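You operate a simulated robot arm through the tools that you are given. There is no shell and no other tool.

Carry out the task below with a simulated robot arm. There is one attempt and no reset: what you move stays moved.

JOB
Jog each wire reel till its mark is up, then brake it again.
Fine: the red and the blue lever to FREE to jog, back to BRAKE after; each orange mark about on top, the reels at rest. Where these are worked on the way, their far stop is far enough and under half their travel is too little: blue lever.

The check looks at the end state, three seconds after you hand in, the way a careful person would. Anything else that was tipped, shoved, dropped, spilled or broken makes it a failure.

ROBOT AND FRAMES
A 6-joint arm with a two-finger gripper, fixed in place. Base frame: the origin is at the foot of the arm, x ahead of it, y to its left, z up. Units: mm, degrees, N and s.
Its first joint turns from -166.0 to 166.0 degrees. Payload 2.45 kg.
The tool frame sits at the grasp point between the pads (the TCP): z along the fingers, y along the line on which they close. The tips reach 20 mm beyond it. Largest opening 140 mm; the body of the gripper starts 168 mm behind the TCP.
Orientation is told as [roll, pitch, yaw] about the base's x, y, z axes, in that order, counted from this pose: with the fingers straight down and closing along the base's y, the tool's x points along the base's -x, its y along +y and its z along -z.

CONTROLS
- The arm moves only by the tool send_rows. Its argument "increments" is a list of rows, each an object (a shift or turn left out is 0, a gripper value left out holds the last) with "translation": the shift along the base's x, y, z in units of 400 mm (1.0 is 400 mm), a list of three; "rot": the turn, a rotation vector about the base's x, y, z in units of 180 degrees (1.0 is 180 degrees), a list of three; "hand": the gripper command, from -1 (fully open) to 1 (shut), values between in proportion. In form: [{"translation": [tx, ty, tz], "rot": [rx, ry, rz], "hand": hand}, ...]. A call has 1 to 20 rows; each row is the pose to reach, as a shift and turn from the pose commanded when the call began. A call with a number of a shift or a turn outside -1 to 1 is refused whole. Rows are played at 5 a second. More than 50 mm and 8.6 degrees between two rows, or a gripper value outside its range, and nothing of the call is played. A pose out of reach is approached as far as the arm can. The call stops where the force on the tool passes 90 N (or 10 N more than at its start, if that is more) or the arm is blocked; 0.2 s more then pass. Each finger travels about 45 mm/s and halts on what it meets, pressing with about 31 N; the grip force reading is that of the motor and also rises with nothing between the fingers. The clock runs only during rows and for 0.2 s after the last one: add rows that repeat a pose to give the fingers time. The reply holds the time, the measured pose of the TCP, the force on the tool along the base axes, the opening and the grip force, in the units named above and with some noise, with the torque about the TCP (base axes, N m) and any sound that the robot's microphone picked up, and new pictures: "pictures" is both (left out), scene, wrist or none.
- Cameras (640 x 400 px; columns grow to the right, rows downward): "scene" is fixed at [219.5, -651, 1412.1]; the picture's right is [0.46, -0.89, 0.00], its down [-0.45, -0.23, -0.86] and it looks along [0.76, 0.40, -0.51] (base axes); focal length 357 px, centre (320, 200). "wrist" rides on the gripper at [78, 11, -209] in the tool frame; the picture's right is [-0.14, 0.99, 0.00], its down [-0.92, -0.13, -0.37] and it looks along [-0.36, -0.05, 0.93] (tool axes); focal length 280 px, centre (320, 200). There is no depth. A picture from a camera that has moved, and an enlarged one, comes with that camera's place and axes in the base frame and with its lens.
- inspect(camera, box): a new picture of the part [left, top, right, bottom] of that camera's present view, enlarged. No time passes.
- sign_off(): hands the job in; it is judged then, once.

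Places have to be worked out from the pictures, the camera data and where the tool is seen. Open the gripper and draw the arm clear of the work before you hand the job in, unless the task says otherwise.

The tools are called after "Request:" as name(argument=value, ...) on one line, values as JSON. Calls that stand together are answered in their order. send_rows: Moves the arm, as the interface text tells. Its arguments: {"type":"object","properties":{"increments":{"type":"array"},"pictures":{"type":"string","enum":["both","scene","wrist","none"]}},"required":["increments"]} The other tools are called the same way: inspect (camera, box) takes an enlarged picture of a part of a camera's view; sign_off () hands the job in.

At the start:

```text
t: 0.0
tcp_pos: [769.5, -272.7, 1123.1]
tcp_rot: [0.0, 0.1, 0.0]
wrist_force: [-0.9, -0.7, -0.2]
torque: [0.04, 0.01, 0.01]
gripper_width: 140.0
gripper_force: 0.0
```

scene: 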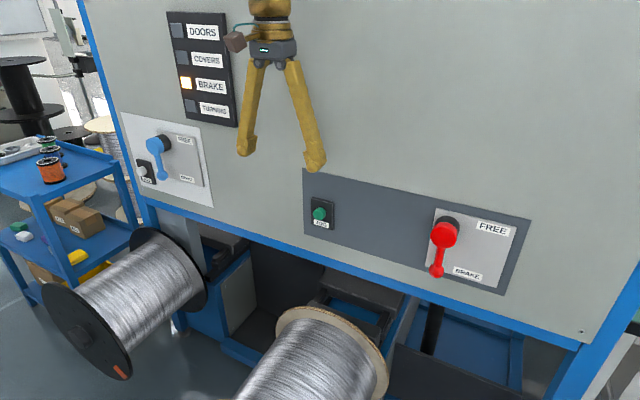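
wrist: 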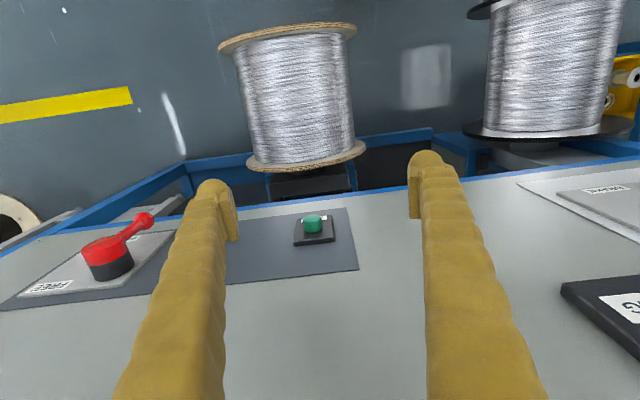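

I'll look closely at the panels and reels before moving anything.

Request:
inspect(camera="scene", box=[100, 100, 240, 220])

Request:
inspect(camera="scene", box=[300, 160, 540, 310])

Request:
inspect(camera="scene", box=[30, 210, 400, 400])

Request:
inspect(camera="wrist", box=[0, 0, 640, 400])

Request:
inspect(camera="scene", box=[150, 0, 330, 180])

```text
3.33 times, centred on (170, 160) of scene
camera zoom: at [219.5, -651.0, 1412.1], right [0.46, -0.89, 0.0], down [-0.45, -0.23, -0.86], along [0.76, 0.4, -0.51], focal length 1190 px, centre (820, 333)
```

zoom: 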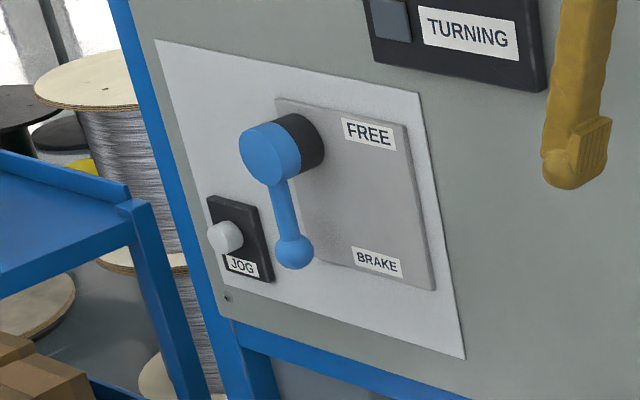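

```text
2.67 times, centred on (420, 235) of scene
camera zoom: at [219.5, -651.0, 1412.1], right [0.46, -0.89, 0.0], down [-0.45, -0.23, -0.86], along [0.76, 0.4, -0.51], focal length 952 px, centre (53, 107)
```

zoom: 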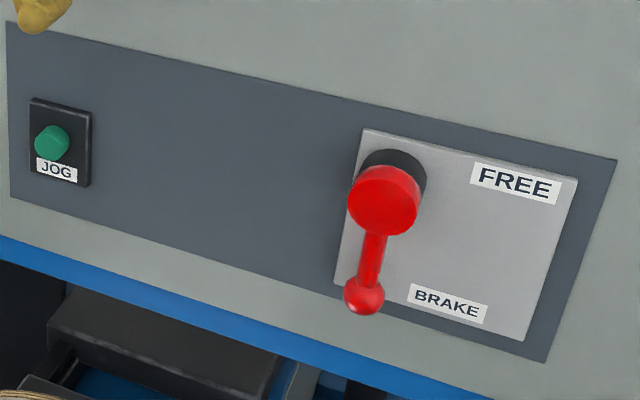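

```text
1.73 times, centred on (215, 305) of scene
camera zoom: at [219.5, -651.0, 1412.1], right [0.46, -0.89, 0.0], down [-0.45, -0.23, -0.86], along [0.76, 0.4, -0.51], focal length 618 px, centre (502, 18)
```

zoom: 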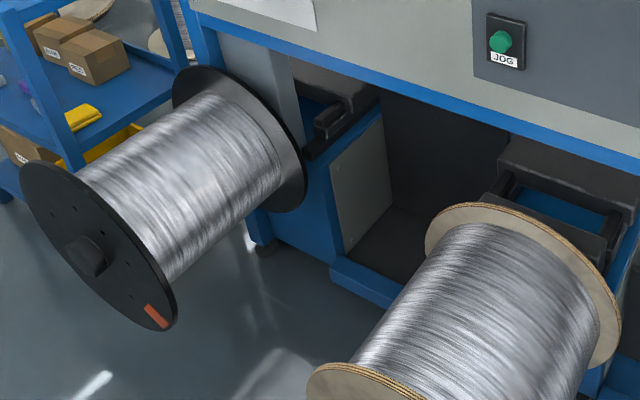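

```text
1.00 times, centred on (320, 200) of wrist (not enlarged: the box is as wide or as high as the picture)
camera zoom: at [690.7, -260.8, 1332.8], right [0.14, 0.99, 0.0], down [0.92, -0.13, 0.37], along [0.36, -0.05, -0.93], focal length 280 px, centre (320, 200)
```

zoom: 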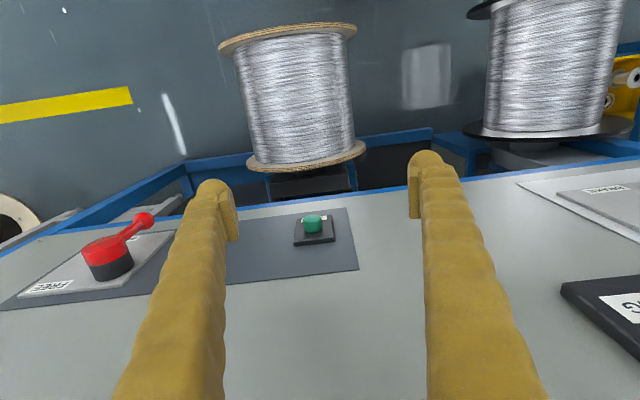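

```text
2.22 times, centred on (240, 90) of scene
camera zoom: at [219.5, -651.0, 1412.1], right [0.46, -0.89, 0.0], down [-0.45, -0.23, -0.86], along [0.76, 0.4, -0.51], focal length 793 px, centre (498, 444)
```

zoom: 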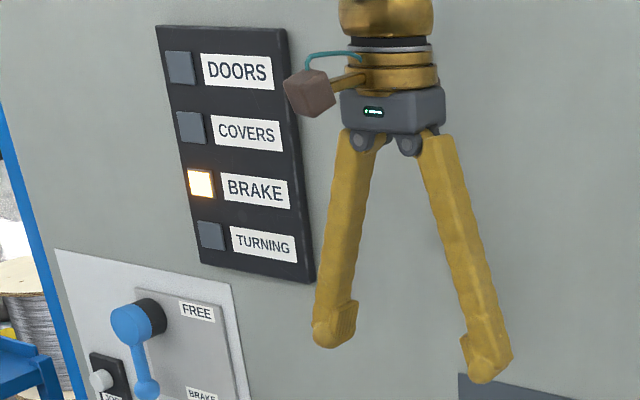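

The panel appears to be a vertical face near x≈900, with both levers pointing down at BRAKE. I'll look for the wooden reel's mark with boxes near the picture edges.

Request:
inspect(camera="scene", box=[60, 380, 440, 400])

Request:
inspect(camera="wrist", box=[200, 0, 400, 120])

Request:
inspect(camera="wrist", box=[440, 0, 640, 120])

Request:
inspect(camera="wrist", box=[0, 180, 200, 310])

```text
1.68 times, centred on (250, 390) of scene
camera zoom: at [219.5, -651.0, 1412.1], right [0.46, -0.89, 0.0], down [-0.45, -0.23, -0.86], along [0.76, 0.4, -0.51], focal length 601 px, centre (438, -120)
```

zoom: 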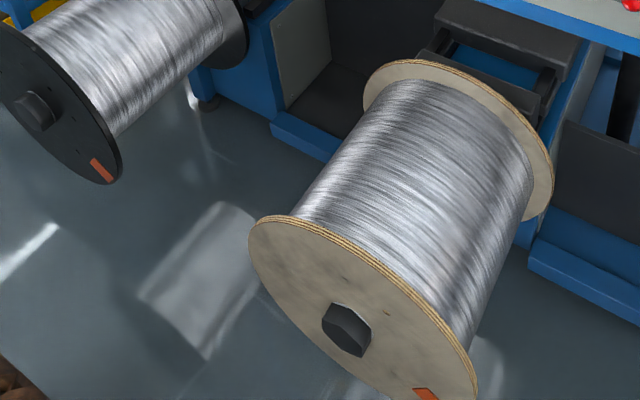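

```text
3.20 times, centred on (300, 60) of wrist
camera zoom: at [690.7, -260.8, 1332.8], right [0.14, 0.99, 0.0], down [0.92, -0.13, 0.37], along [0.36, -0.05, -0.93], focal length 897 px, centre (384, 648)
```

zoom: 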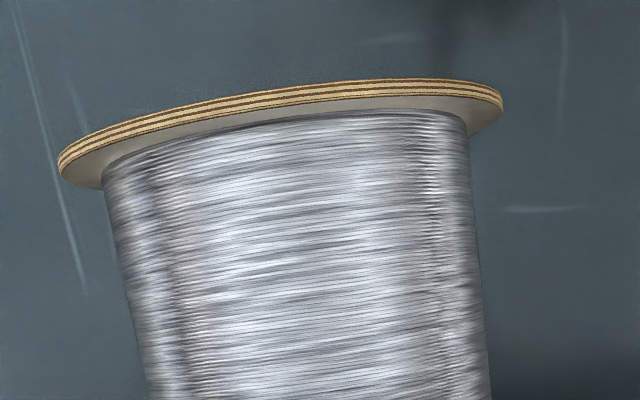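

```text
3.20 times, centred on (540, 60) of wrist
camera zoom: at [690.7, -260.8, 1332.8], right [0.14, 0.99, 0.0], down [0.92, -0.13, 0.37], along [0.36, -0.05, -0.93], focal length 897 px, centre (-384, 648)
```

zoom: 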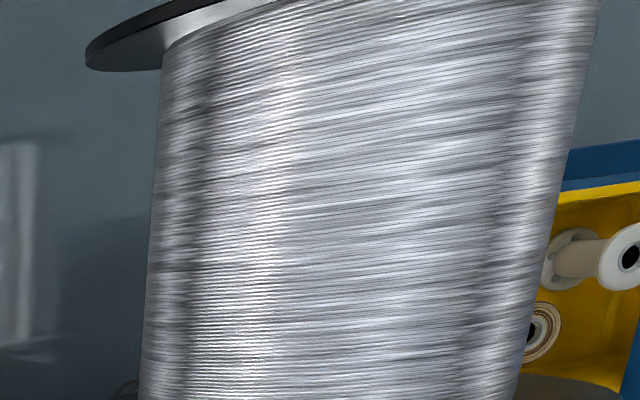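

```text
3.08 times, centred on (100, 245) of wrist
camera zoom: at [690.7, -260.8, 1332.8], right [0.14, 0.99, 0.0], down [0.92, -0.13, 0.37], along [0.36, -0.05, -0.93], focal length 863 px, centre (997, 62)
```

zoom: 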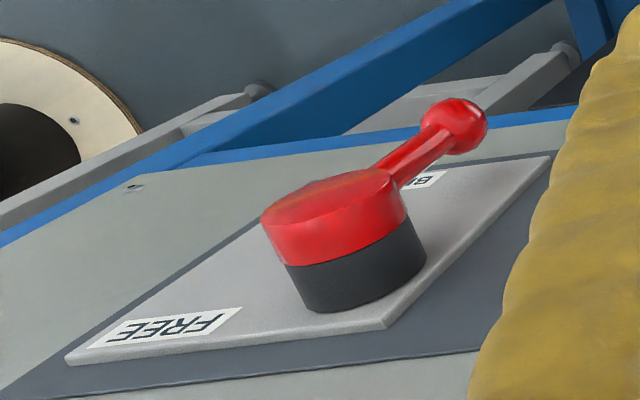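

The wooden reel's mark is at its lower right, about 135° off the top, and the black reel's is at about 130°. I'll close the fingers, tip the tool to point forward (+x), and settle at a standoff in front of the green JOG button.

Request:
send_rows(increments=[{"translation": [-0.015, -0.006, -0.02], "rot": [0, -0.0417, 0], "hand": 1}, {"translation": [-0.03, -0.012, -0.04], "rot": [0, -0.0833, 0], "hand": 1}, {"translation": [-0.045, -0.018, -0.06], "rot": [0, -0.125, 0], "hand": 1}, {"translation": [-0.06, -0.024, -0.08], "rot": [0, -0.1667, 0], "hand": 1}, {"translation": [-0.075, -0.03, -0.1], "rot": [0, -0.2083, 0], "hand": 1}, {"translation": [-0.09, -0.036, -0.12], "rot": [0, -0.25, 0], "hand": 1}, {"translation": [-0.105, -0.042, -0.14], "rot": [0, -0.2917, 0], "hand": 1}, {"translation": [-0.12, -0.048, -0.16], "rot": [0, -0.3333, 0], "hand": 1}, {"translation": [-0.135, -0.054, -0.18], "rot": [0, -0.375, 0], "hand": 1}, {"translation": [-0.15, -0.06, -0.2], "rot": [0, -0.4167, 0], "hand": 1}, {"translation": [-0.16, -0.066, -0.22], "rot": [0, -0.4583, 0], "hand": 1}, {"translation": [-0.175, -0.073, -0.24], "rot": [0, -0.5, 0], "hand": 1}, {"translation": [-0.175, -0.073, -0.24], "rot": [0, -0.5, 0], "hand": 1}])

```text
t: 2.8
tcp_pos: [698.7, -301.2, 1029.2]
tcp_rot: [70.1, -89.6, -69.9]
wrist_force: [-0.6, 0.9, -0.6]
torque: [-0.03, -0.01, 0.02]
gripper_width: 0.1
gripper_force: 29.8
camera wrist: at [489.3, -290.9, 951.8], right [0.0, 0.99, 0.15], down [-0.37, -0.14, 0.92], along [0.93, -0.05, 0.36], focal length 280 px, centre (320, 200)
```

scene: 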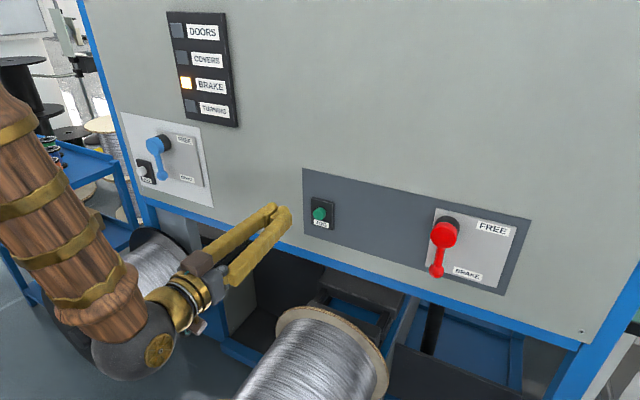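
wrist: 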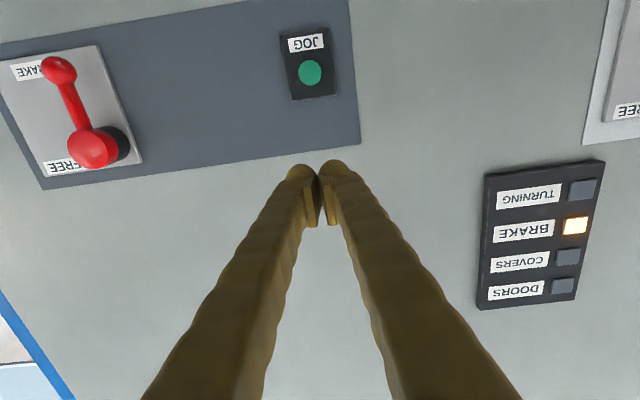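

The red lever ball sits near (861, -600, 880) with its hub axis near y=-598, z=975, and the green button near (877, -301, 931). I'll move the closed fingers to a standoff on the +y side of the red lever.

Request:
send_rows(increments=[{"translation": [0.033, -0.1, -0.05], "hand": 1}, {"translation": [0.066, -0.2, -0.1], "hand": 1}, {"translation": [0.1, -0.3, -0.15], "hand": 1}, {"translation": [0.133, -0.4, -0.2], "hand": 1}, {"translation": [0.166, -0.5, -0.25], "hand": 1}, {"translation": [0.2, -0.597, -0.31], "hand": 1}, {"translation": [0.2, -0.597, -0.31], "hand": 1}])

```text
t: 4.4
tcp_pos: [776.6, -540.6, 902.9]
tcp_rot: [-79.4, -90.1, 79.5]
wrist_force: [-0.1, -0.1, -1.0]
torque: [0.01, 0.06, -0.02]
gripper_width: 0.0
gripper_force: 29.3
camera wrist: at [568.7, -529.3, 825.8], right [0.0, 0.99, 0.14], down [-0.37, -0.13, 0.92], along [0.93, -0.05, 0.36], focal length 280 px, centre (320, 200)
```

scene: 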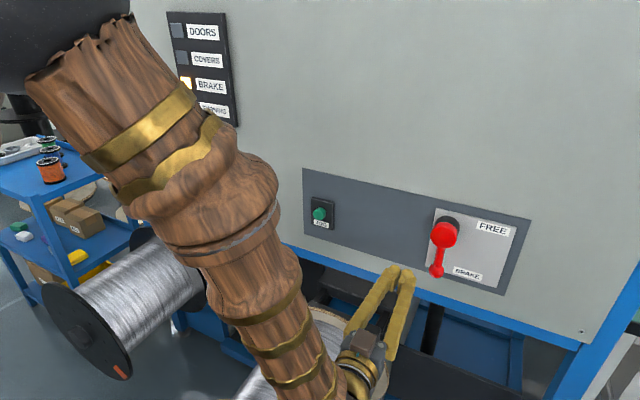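
wrist: 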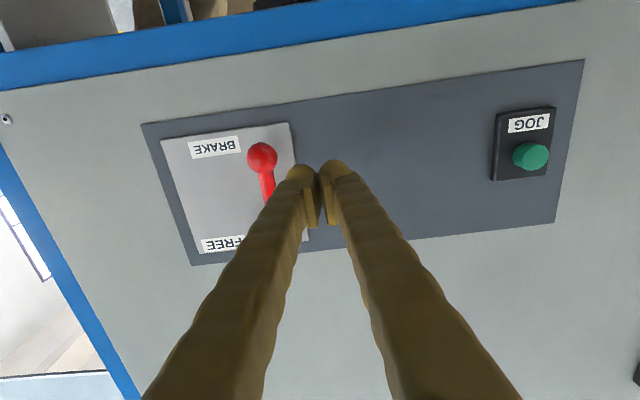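

I'll check clearance between the forearm and wrist and the wooden reel before going further.

Request:
inspect(camera="scene", box=[160, 370, 560, 400])

Request:
inspect(camera="wrist", box=[130, 110, 350, 250])

```text
1.60 times, centred on (360, 385) of scene
camera zoom: at [219.5, -651.0, 1412.1], right [0.46, -0.89, 0.0], down [-0.45, -0.23, -0.86], along [0.76, 0.4, -0.51], focal length 571 px, centre (256, -96)
```

zoom: 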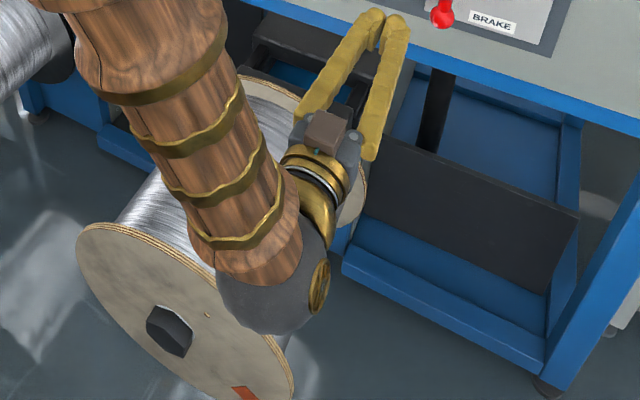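

```text
2.86 times, centred on (240, 180) of wrist
camera zoom: at [568.7, -529.3, 825.8], right [0.0, 0.99, 0.14], down [-0.37, -0.13, 0.92], along [0.93, -0.05, 0.36], focal length 801 px, centre (549, 257)
```

zoom: 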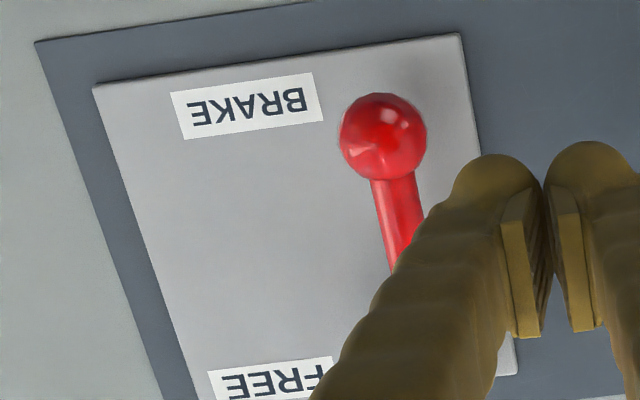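

Clearance looks good, with the wrist well above the reel. I'll bring the fingertips forward next to the red lever and push it in an arc about its hub toward FREE, stopping partway to check.

Request:
send_rows(increments=[{"translation": [0.095, 0, 0]}, {"translation": [0.19, 0, 0]}, {"translation": [0.19, 0, 0]}, {"translation": [0.19, -0.04, -0.0145]}, {"translation": [0.19, -0.0753, -0.0295]}, {"translation": [0.19, -0.1128, -0.038]}, {"translation": [0.19, -0.151, -0.04]}, {"translation": [0.19, -0.189, -0.0355]}, {"translation": [0.19, -0.2258, -0.0243]}])

```text
t: 6.4
tcp_pos: [854.6, -628.5, 893.4]
tcp_rot: [-8.2, -90.0, 8.2]
wrist_force: [-0.5, 0.8, 0.4]
torque: [0.01, 0.01, -0.01]
gripper_width: 0.0
gripper_force: 29.1
camera wrist: at [645.6, -619.0, 816.3], right [0.0, 0.99, 0.14], down [-0.37, -0.13, 0.92], along [0.93, -0.05, 0.36], focal length 280 px, centre (320, 200)
```

scene: 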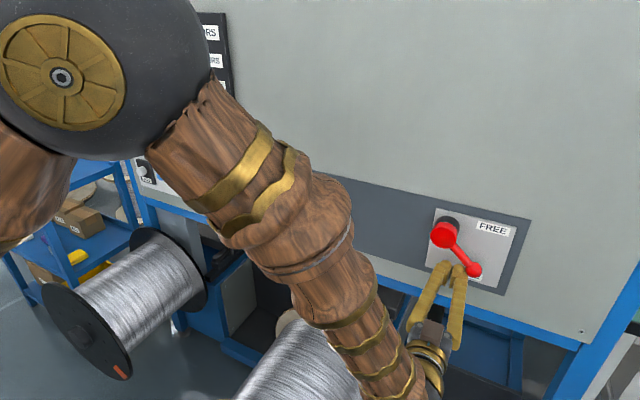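
wrist: 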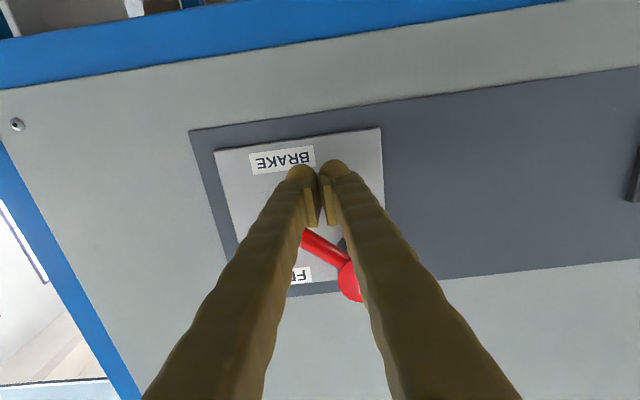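

The red lever is swinging freely with almost no force. I'll continue the arc to bring it to the horizontal FREE position.

Request:
send_rows(increments=[{"translation": [0, -0.034, 0.0175]}, {"translation": [0, -0.0647, 0.0406]}, {"translation": [0, -0.0907, 0.0686]}, {"translation": [0, -0.1117, 0.1008]}, {"translation": [0, -0.1215, 0.1216]}])

```text
t: 7.8
tcp_pos: [854.0, -672.2, 930.3]
tcp_rot: [28.3, -89.0, -28.1]
wrist_force: [-1.7, 12.0, -26.5]
torque: [0.09, 0.25, 0.09]
gripper_width: 0.0
gripper_force: 29.6
stopped in row 5: the force on the tool passed its limit at 94 N (the readings are from after the stop); the commanded pose is now the measured one
camera wrist: at [643.8, -662.9, 855.9], right [0.0, 0.99, 0.15], down [-0.35, -0.14, 0.93], along [0.94, -0.05, 0.35], focal length 280 px, centre (320, 200)
```

scene: 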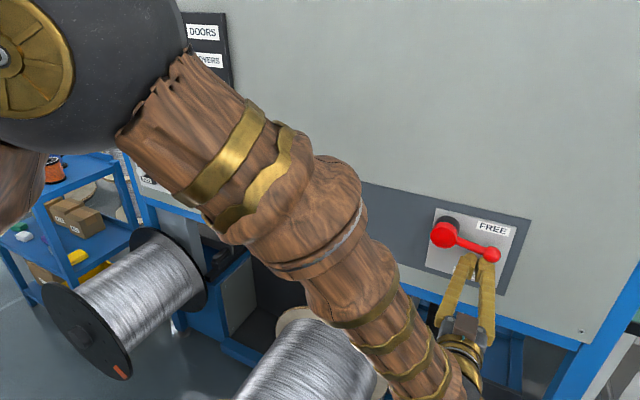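
wrist: 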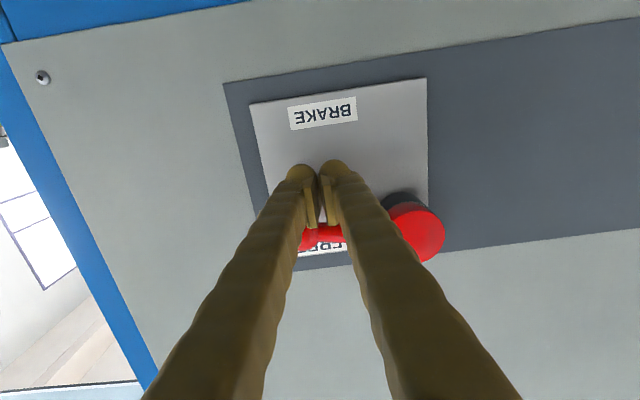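

The red lever hit its far stop at about 82° (force spike) and is pointing at FREE. I'll ease off, back out, and check that it stays there.

Request:
send_rows(increments=[{"translation": [0, 0.01, -0.025]}, {"translation": [0, 0.015, -0.04]}, {"translation": [-0.11, 0.015, -0.04]}, {"translation": [-0.22, 0.015, -0.04]}, {"translation": [-0.22, 0.015, -0.04]}])

```text
t: 9.0
tcp_pos: [764.9, -667.6, 920.4]
tcp_rot: [28.6, -89.2, -28.4]
wrist_force: [0.0, 0.3, -0.1]
torque: [-0.01, 0.01, 0.01]
gripper_width: 0.1
gripper_force: 29.9
camera wrist: at [555.7, -657.5, 844.6], right [0.0, 0.99, 0.14], down [-0.36, -0.13, 0.92], along [0.93, -0.05, 0.36], focal length 280 px, centre (320, 200)
```

scene: 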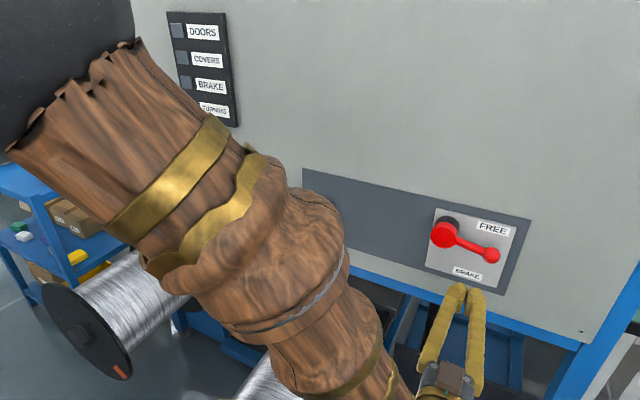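
wrist: 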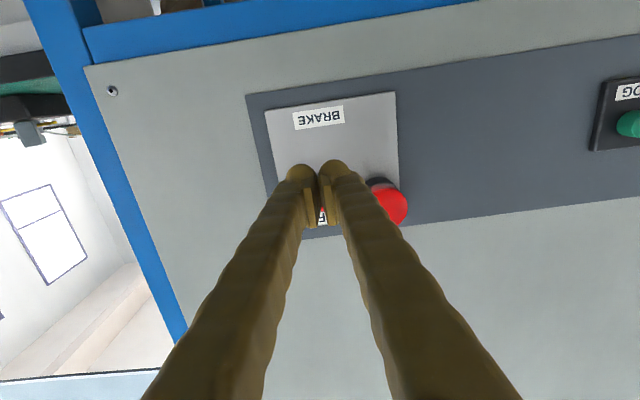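

The BRAKE lamp has gone out and the red lever holds at FREE. I'll move across to a standoff in front of the green JOG button.

Request:
send_rows(increments=[{"translation": [0.0, 0.11, 0.005]}, {"translation": [0.0, 0.225, 0.01]}, {"translation": [0.0, 0.34, 0.015]}, {"translation": [0.02, 0.455, 0.02]}, {"translation": [0.04, 0.57, 0.024]}, {"translation": [0.06, 0.685, 0.027]}, {"translation": [0.08, 0.8, 0.027]}, {"translation": [0.1, 0.9165, 0.027]}, {"translation": [0.1, 0.9165, 0.027]}])

```text
t: 11.0
tcp_pos: [816.8, -310.8, 948.6]
tcp_rot: [58.7, -87.7, -57.7]
wrist_force: [-0.2, -0.6, 0.2]
torque: [-0.02, 0.02, 0.0]
gripper_width: 0.0
gripper_force: 29.9
out of reach, approached as far as the arm can: row 7, 8, 9
camera wrist: at [605.6, -301.4, 875.6], right [-0.01, 0.99, 0.17], down [-0.35, -0.16, 0.92], along [0.94, -0.05, 0.34], focal length 280 px, centre (320, 200)
```

scene: 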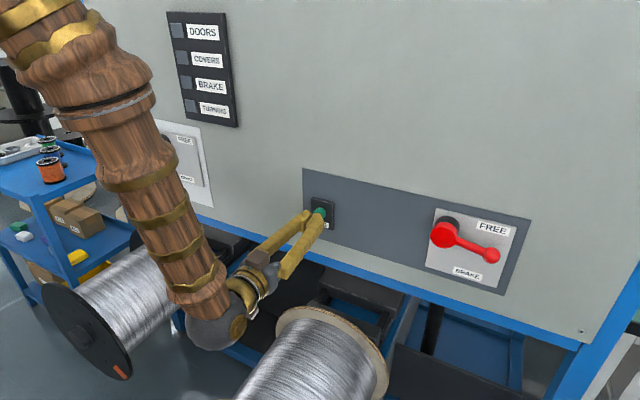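
wrist: 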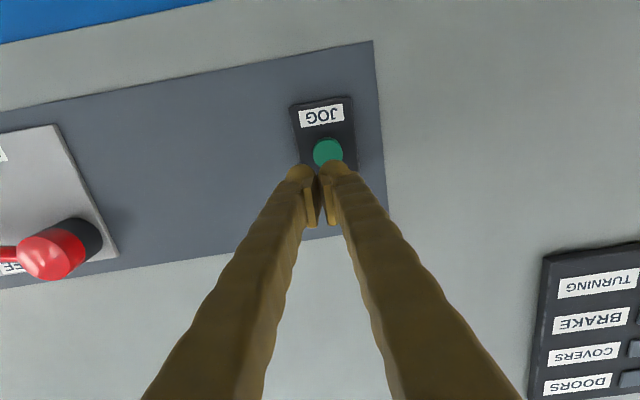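

The BRAKE lamp stays off, but the arm hit a reach limit with a fully horizontal tool here. I'll pitch the tool about 25° downward, which should free the wrist, then read the pose.

Request:
send_rows(increments=[{"translation": [-0.02, 0, 0.01], "rot": [0, 0.0347, 0]}, {"translation": [-0.02, 0, 0.01], "rot": [0, 0.0694, 0]}, {"translation": [-0.02, 0, 0.01], "rot": [0, 0.1042, 0]}, {"translation": [-0.02, 0, 0.01], "rot": [0, 0.1389, 0]}, {"translation": [-0.02, 0, 0.01], "rot": [0, 0.1389, 0]}])

Request:
inspect(camera="scene", box=[60, 380, 440, 400])

```text
t: 12.2
tcp_pos: [807.8, -312.3, 951.0]
tcp_rot: [1.0, -64.3, -0.9]
wrist_force: [-0.1, 0.0, -0.8]
torque: [0.0, 0.0, 0.03]
gripper_width: 0.3
gripper_force: 29.5
camera wrist: at [584.9, -302.0, 971.9], right [0.06, 0.99, 0.13], down [0.07, -0.14, 0.99], along [1.0, -0.05, -0.07], focal length 280 px, centre (320, 200)
```

scene: 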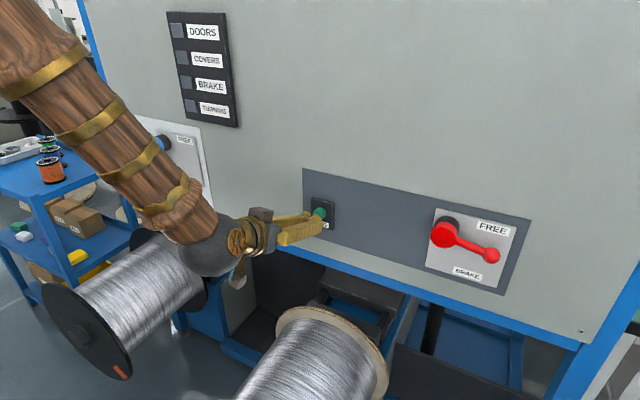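
wrist: 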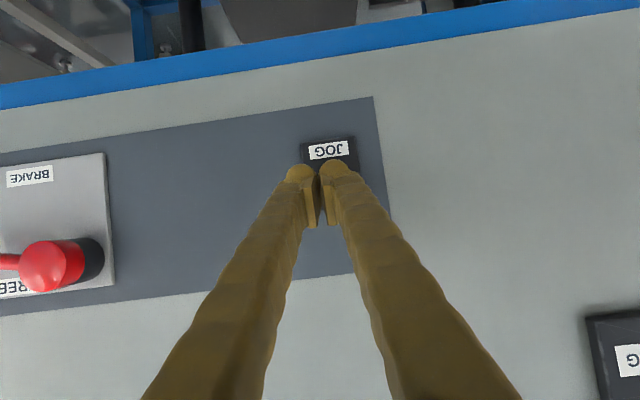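

```text
1.68 times, centred on (250, 390) of scene
camera zoom: at [219.5, -651.0, 1412.1], right [0.46, -0.89, 0.0], down [-0.45, -0.23, -0.86], along [0.76, 0.4, -0.51], focal length 601 px, centre (438, -120)
```

zoom: 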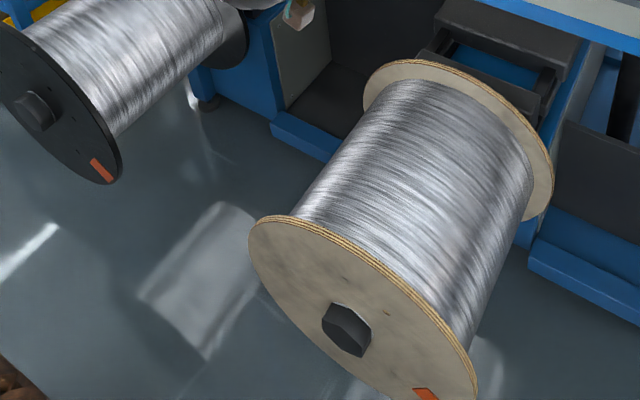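

The tool is now at pitch −64°, with its tip near (834, −312, 950). I'll align it with the green button at y≈−301, z≈930 and stop just short.

Request:
send_rows(increments=[{"translation": [0.02, 0.014, -0.03]}, {"translation": [0.04, 0.028, -0.055]}, {"translation": [0.07, 0.028, -0.055]}, {"translation": [0.07, 0.028, -0.055]}])

Request:
inspect(camera="scene", box=[240, 180, 380, 260])

```text
t: 13.2
tcp_pos: [836.4, -300.0, 928.6]
tcp_rot: [1.0, -64.4, -0.8]
wrist_force: [0.2, -0.6, -0.6]
torque: [0.0, -0.02, -0.01]
gripper_width: 0.2
gripper_force: 29.3
camera wrist: at [612.7, -290.3, 949.7], right [0.06, 0.99, 0.13], down [0.07, -0.14, 0.99], along [1.0, -0.05, -0.07], focal length 280 px, centre (320, 200)
```

scene: 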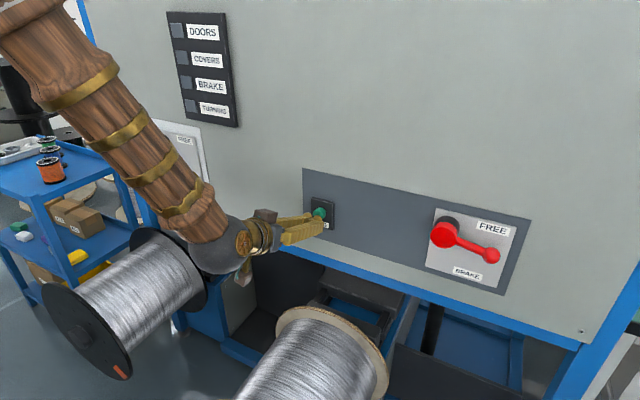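
wrist: 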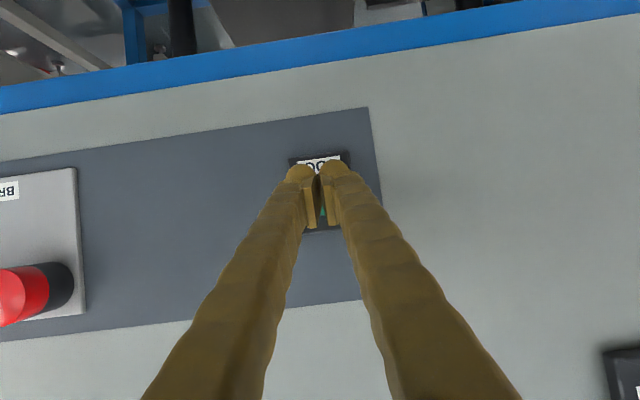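

```text
4.57 times, centred on (310, 220) of scene
camera zoom: at [219.5, -651.0, 1412.1], right [0.46, -0.89, 0.0], down [-0.45, -0.23, -0.86], along [0.76, 0.4, -0.51], focal length 1632 px, centre (366, 109)
```

zoom: 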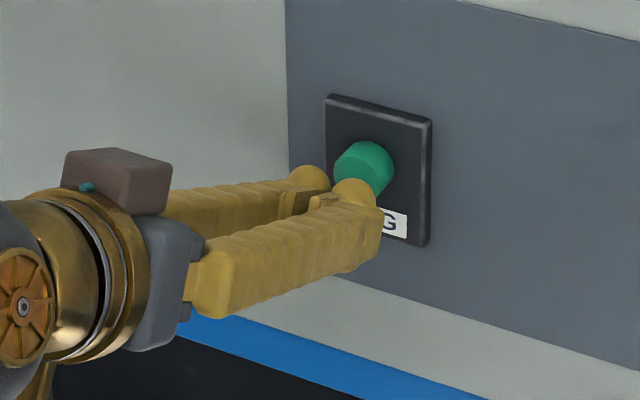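

The fingertip is right in front of the green button, about 15 mm short. I'll creep forward a little and watch the force, lamp and sound.

Request:
send_rows(increments=[{"translation": [0.015, 0, 0.01]}, {"translation": [0.025, 0, 0.01]}, {"translation": [0.03, 0, 0.01]}, {"translation": [0.035, 0, 0.01]}, {"translation": [0.04, 0, 0.01]}])

Request:
inspect(camera="scene", box=[240, 180, 380, 260])

Request:
inspect(camera="scene", box=[60, 380, 440, 400])

```text
t: 14.4
tcp_pos: [852.1, -301.9, 933.7]
tcp_rot: [1.0, -64.4, -0.9]
wrist_force: [0.0, -0.2, 0.0]
torque: [0.02, -0.01, 0.0]
gripper_width: 0.0
gripper_force: 29.8
camera wrist: at [628.8, -291.0, 952.9], right [0.06, 0.99, 0.13], down [0.07, -0.14, 0.99], along [1.0, -0.05, -0.07], focal length 280 px, centre (320, 200)
```

scene: 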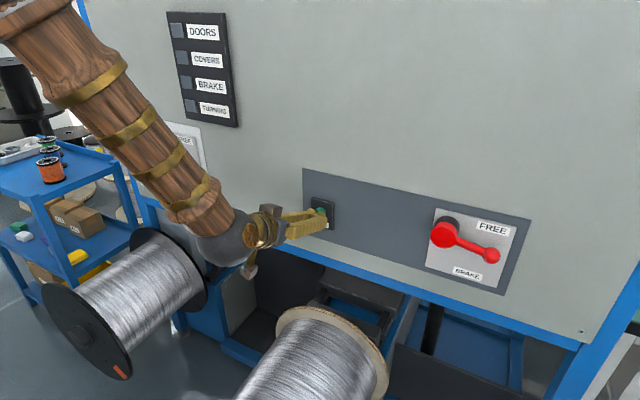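
wrist: 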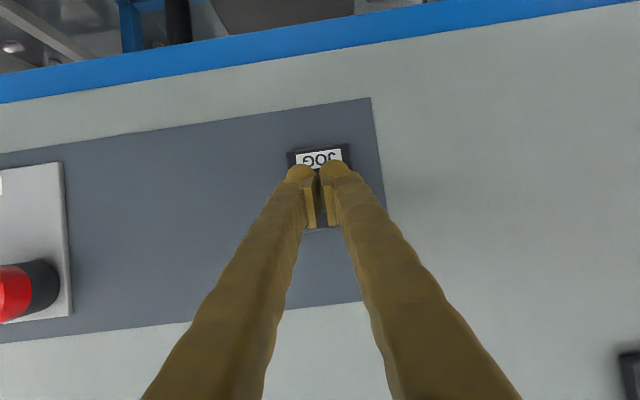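

```text
4.57 times, centred on (310, 220) of scene
camera zoom: at [219.5, -651.0, 1412.1], right [0.46, -0.89, 0.0], down [-0.45, -0.23, -0.86], along [0.76, 0.4, -0.51], focal length 1632 px, centre (366, 109)
```

zoom: 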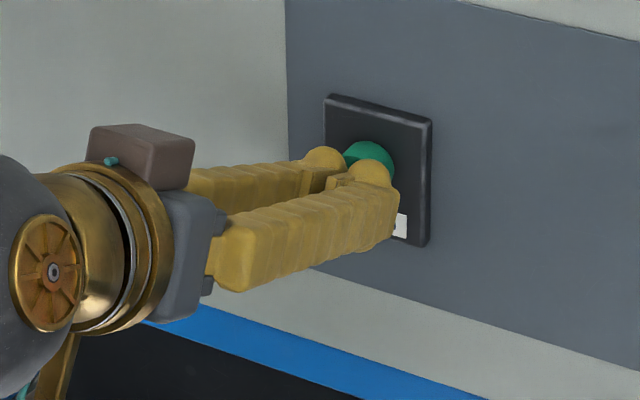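

```text
1.68 times, centred on (250, 390) of scene
camera zoom: at [219.5, -651.0, 1412.1], right [0.46, -0.89, 0.0], down [-0.45, -0.23, -0.86], along [0.76, 0.4, -0.51], focal length 601 px, centre (438, -120)
```

zoom: 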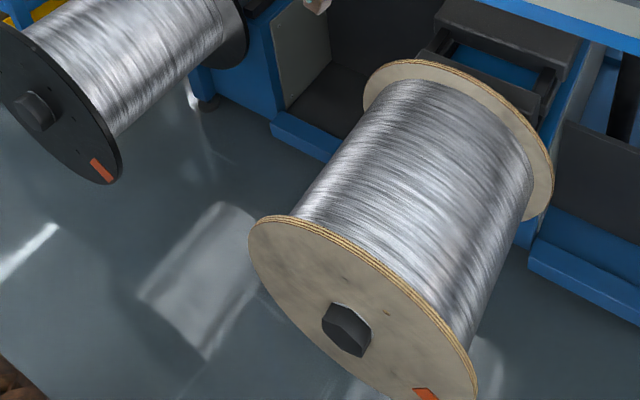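

There's no contact yet. I'll continue forward in 2 mm steps.

Request:
send_rows(increments=[{"translation": [0.005, 0, 0]}, {"translation": [0.01, 0, 0]}, {"translation": [0.015, 0, 0]}, {"translation": [0.02, 0, 0]}])

Request:
inspect(camera="scene", box=[60, 380, 440, 400])

```text
t: 15.4
tcp_pos: [861.0, -300.9, 933.3]
tcp_rot: [1.0, -64.4, -0.7]
wrist_force: [-2.8, 0.2, 2.0]
torque: [-0.04, -0.05, 0.02]
gripper_width: 6.0
gripper_force: 29.3
heard: click
camera wrist: at [637.2, -290.6, 953.3], right [0.06, 0.99, 0.13], down [0.07, -0.13, 0.99], along [1.0, -0.05, -0.07], focal length 280 px, centre (320, 200)
```

scene: 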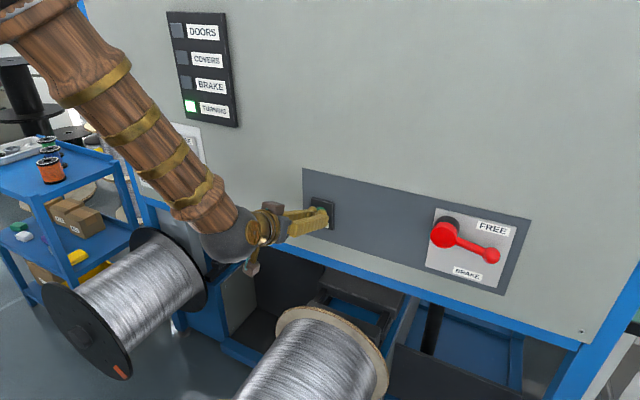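
wrist: 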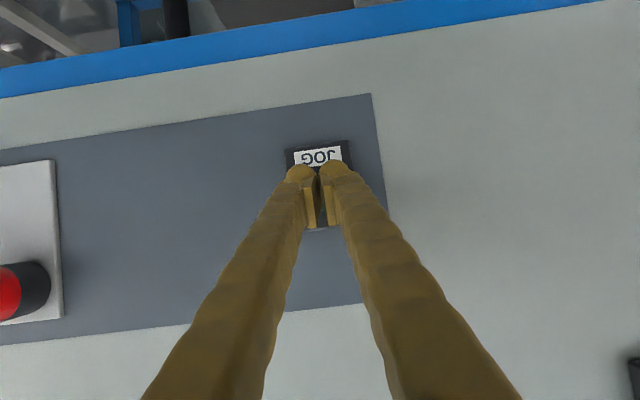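

```text
1.68 times, centred on (250, 390) of scene
camera zoom: at [219.5, -651.0, 1412.1], right [0.46, -0.89, 0.0], down [-0.45, -0.23, -0.86], along [0.76, 0.4, -0.51], focal length 601 px, centre (438, -120)
```

zoom: 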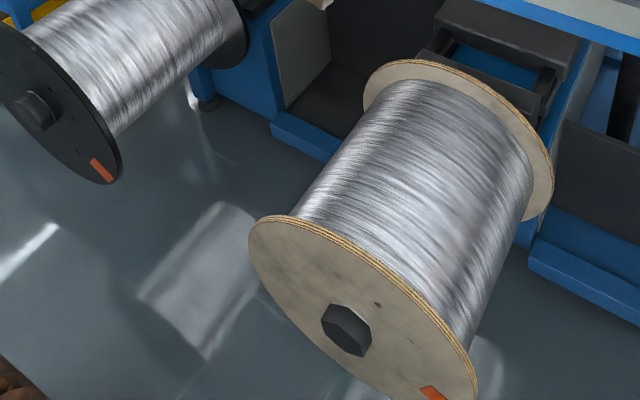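

The button clicked and the TURNING lamp lit: the wooden reel is turning and its mark is creeping up the right side. I'll hold for a moment to measure the speed.

Request:
send_rows(increments=[{"translation": [0, 0, 0]}, {"translation": [0, 0, 0]}, {"translation": [0, 0, 0]}, {"translation": [0, 0, 0]}], pictures="scene")

Request:
inspect(camera="scene", box=[60, 380, 440, 400])

```text
t: 16.4
tcp_pos: [860.2, -300.8, 932.4]
tcp_rot: [1.0, -64.4, -0.9]
wrist_force: [-2.4, 0.0, 1.3]
torque: [-0.01, -0.04, 0.02]
gripper_width: 6.0
gripper_force: 28.9
```

scene: 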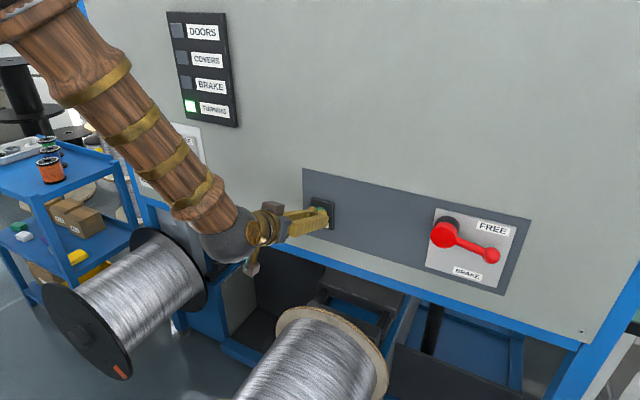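

```text
1.68 times, centred on (250, 390) of scene
camera zoom: at [219.5, -651.0, 1412.1], right [0.46, -0.89, 0.0], down [-0.45, -0.23, -0.86], along [0.76, 0.4, -0.51], focal length 601 px, centre (438, -120)
```

zoom: 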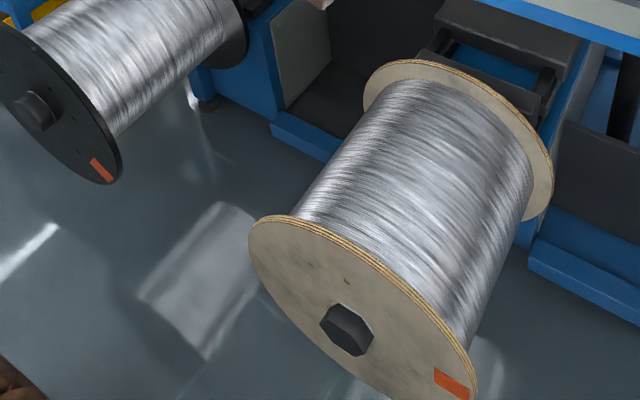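

The mark moves at about 30–35°/s counterclockwise and is now roughly 100° from the top. I'll hold for about another second and re-measure.

Request:
send_rows(increments=[{"translation": [0, 0, 0]}, {"translation": [0, 0, 0]}, {"translation": [0, 0, 0]}, {"translation": [0, 0, 0]}, {"translation": [0, 0, 0]}], pictures="none")

Request:
inspect(camera="scene", box=[60, 380, 440, 400])

```text
t: 17.6
tcp_pos: [859.8, -302.4, 931.6]
tcp_rot: [0.9, -64.4, -0.8]
wrist_force: [-1.5, -0.1, -0.1]
torque: [0.0, -0.01, -0.01]
gripper_width: 6.2
gripper_force: 29.1
```

```text
1.68 times, centred on (250, 390) of scene
camera zoom: at [219.5, -651.0, 1412.1], right [0.46, -0.89, 0.0], down [-0.45, -0.23, -0.86], along [0.76, 0.4, -0.51], focal length 601 px, centre (438, -120)
```

zoom: 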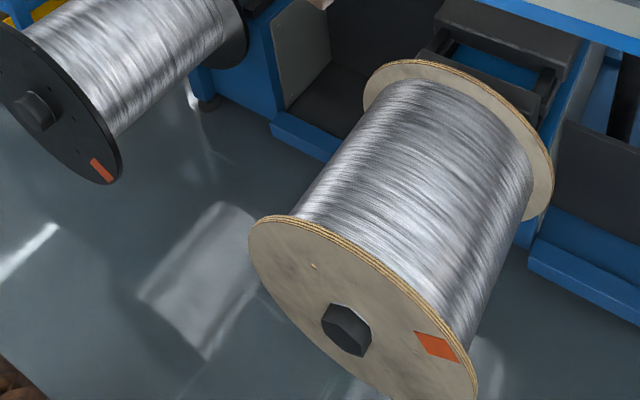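

The mark is now about 70° from the top, at roughly 26°/s. I'll hold about 1.6 s more and check again.

Request:
send_rows(increments=[{"translation": [0, 0, 0]}, {"translation": [0, 0, 0]}, {"translation": [0, 0, 0]}, {"translation": [0, 0, 0]}, {"translation": [0, 0, 0]}, {"translation": [0, 0, 0]}], pictures="scene")

Request:
inspect(camera="scene", box=[60, 380, 440, 400])

```text
t: 19.0
tcp_pos: [859.6, -300.2, 932.9]
tcp_rot: [1.0, -64.4, -0.9]
wrist_force: [-2.3, 0.6, 0.1]
torque: [0.01, -0.04, -0.03]
gripper_width: 6.1
gripper_force: 29.0
```

scene: 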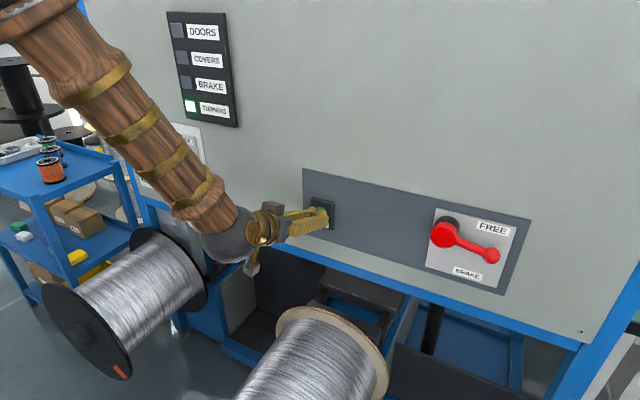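

```text
1.68 times, centred on (250, 390) of scene
camera zoom: at [219.5, -651.0, 1412.1], right [0.46, -0.89, 0.0], down [-0.45, -0.23, -0.86], along [0.76, 0.4, -0.51], focal length 601 px, centre (438, -120)
```

zoom: 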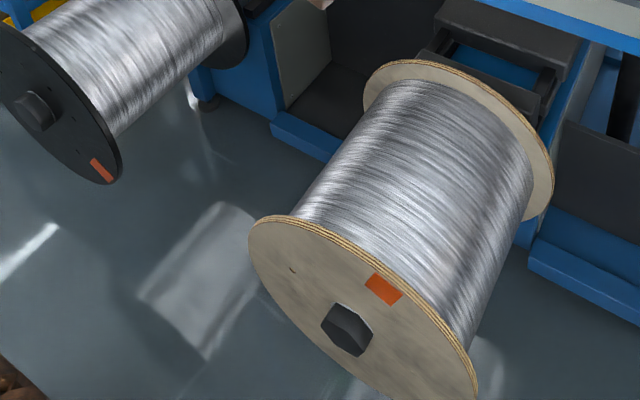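

The mark is at about 25° from the top at ~30°/s. I'll hold 0.6 s more, then release and see where it comes to rest.

Request:
send_rows(increments=[{"translation": [0, 0, 0]}, {"translation": [0, 0, 0]}, {"translation": [0, 0, 0]}, {"translation": [-0.06, 0, 0]}, {"translation": [-0.08, 0, 0]}], pictures="scene")

Request:
inspect(camera="scene", box=[60, 380, 440, 400])

```text
t: 20.2
tcp_pos: [825.9, -301.3, 932.3]
tcp_rot: [0.9, -64.4, -0.7]
wrist_force: [-0.1, -1.1, 0.1]
torque: [-0.01, -0.01, 0.03]
gripper_width: 0.0
gripper_force: 29.1
```

scene: 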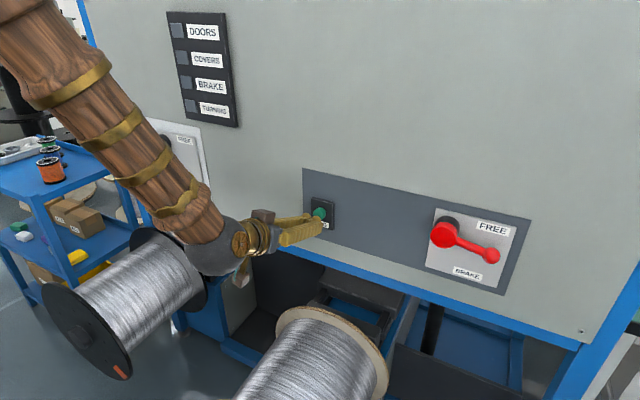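

```text
1.68 times, centred on (250, 390) of scene
camera zoom: at [219.5, -651.0, 1412.1], right [0.46, -0.89, 0.0], down [-0.45, -0.23, -0.86], along [0.76, 0.4, -0.51], focal length 601 px, centre (438, -120)
```

zoom: 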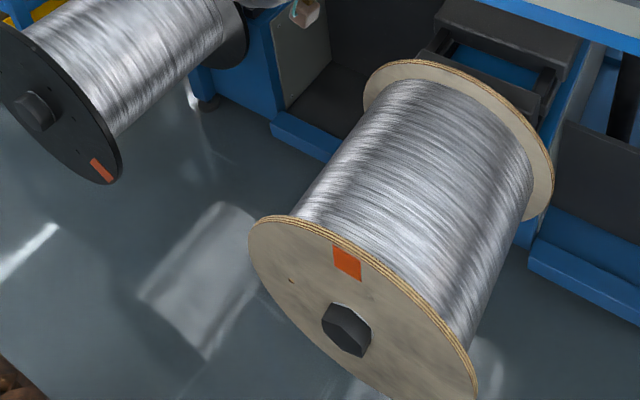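

TURNING is off and the wooden reel's mark sits at the top, within a couple of degrees. Next I'll go back to the red lever, first to a standoff above it with the tool horizontal again.

Request:
send_rows(increments=[{"translation": [-0.05, -0.07, 0.03]}, {"translation": [-0.1, -0.17, 0.06]}, {"translation": [-0.1275, -0.275, 0.09]}, {"translation": [-0.1275, -0.385, 0.12]}, {"translation": [-0.1275, -0.49, 0.15]}, {"translation": [-0.1275, -0.5975, 0.17]}, {"translation": [-0.1275, -0.68, 0.185], "rot": [0, -0.0356, 0]}, {"translation": [-0.1275, -0.76, 0.2], "rot": [0, -0.0711, 0]}, {"translation": [-0.1275, -0.84, 0.215], "rot": [0, -0.1067, 0]}, {"translation": [-0.1275, -0.9225, 0.2325], "rot": [0, -0.1422, 0]}, {"translation": [-0.1275, -0.9225, 0.2325], "rot": [0, -0.1422, 0]}])

Request:
inspect(camera="scene", box=[60, 380, 440, 400])

```text
t: 22.6
tcp_pos: [776.6, -671.6, 1024.4]
tcp_rot: [100.0, -89.7, -99.7]
wrist_force: [-0.2, -0.1, 0.3]
torque: [-0.02, -0.03, -0.03]
gripper_width: 0.1
gripper_force: 29.6
camera wrist: at [567.3, -661.5, 946.5], right [-0.01, 0.99, 0.14], down [-0.37, -0.13, 0.92], along [0.93, -0.05, 0.37], focal length 280 px, centre (320, 200)
```

scene: 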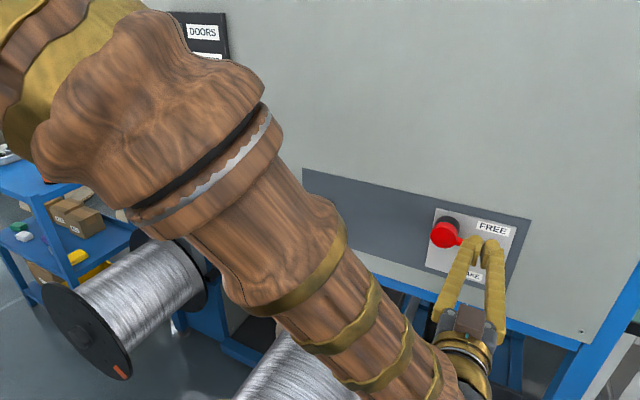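
wrist: 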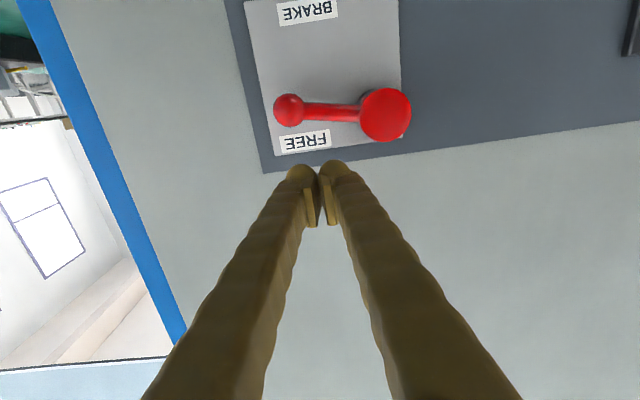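

```text
1.68 times, centred on (250, 390) of scene
camera zoom: at [219.5, -651.0, 1412.1], right [0.46, -0.89, 0.0], down [-0.45, -0.23, -0.86], along [0.76, 0.4, -0.51], focal length 601 px, centre (438, -120)
```

zoom: 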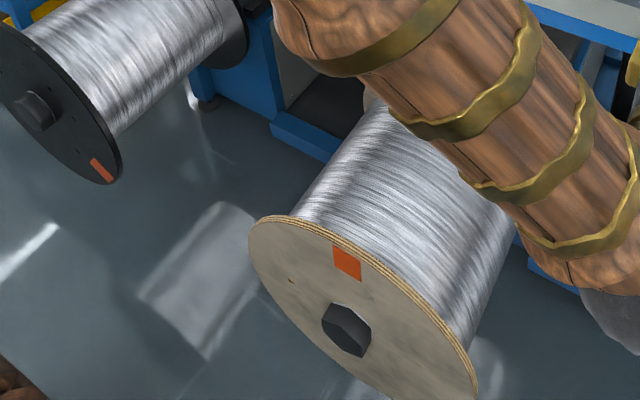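

The reel has stayed put and the lever is at FREE below the fingertips. I'll move in above it and sweep it down through the arc to the BRAKE stop.

Request:
send_rows(increments=[{"translation": [0.0975, 0, 0]}, {"translation": [0.195, 0, 0]}, {"translation": [0.195, -0.0205, -0.028]}, {"translation": [0.195, -0.0335, -0.064]}, {"translation": [0.195, -0.0403, -0.1018]}, {"translation": [0.195, -0.0403, -0.1403]}, {"translation": [0.195, -0.0335, -0.178]}, {"translation": [0.195, -0.0205, -0.214]}, {"translation": [0.195, -0.0013, -0.2473]}, {"translation": [0.195, 0.0235, -0.2765]}, {"translation": [0.195, 0.0528, -0.3013]}, {"translation": [0.195, 0.086, -0.3205]}, {"translation": [0.195, 0.1038, -0.3278]}, {"translation": [0.195, 0.1295, -0.3353]}])

```text
t: 25.5
tcp_pos: [853.1, -640.4, 901.1]
tcp_rot: [-176.1, -89.4, 175.1]
wrist_force: [6.6, -75.0, 2.5]
torque: [-1.11, -1.09, -3.5]
gripper_width: 0.1
gripper_force: 29.9
stopped in row 14: the force on the tool passed its limit at 104 N (the readings are from after the stop); the commanded pose is now the measured one
camera wrist: at [644.5, -626.7, 821.2], right [0.01, 0.99, 0.14], down [-0.38, -0.12, 0.92], along [0.93, -0.06, 0.37], focal length 280 px, centre (320, 200)
```

scene: 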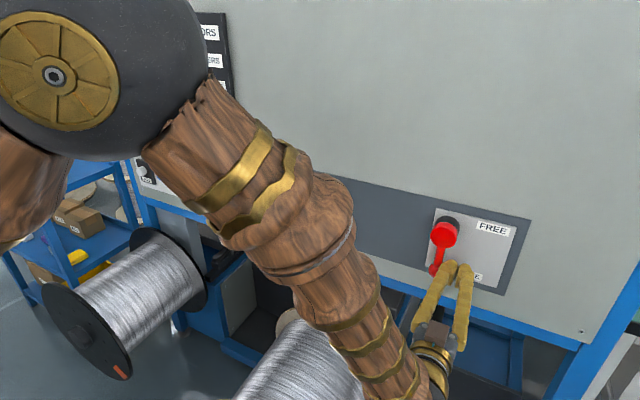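
wrist: 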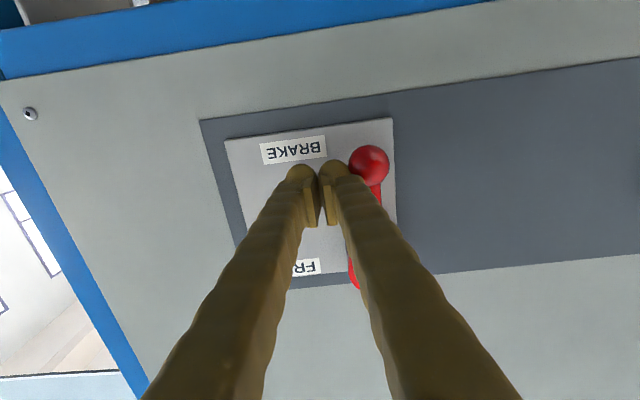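

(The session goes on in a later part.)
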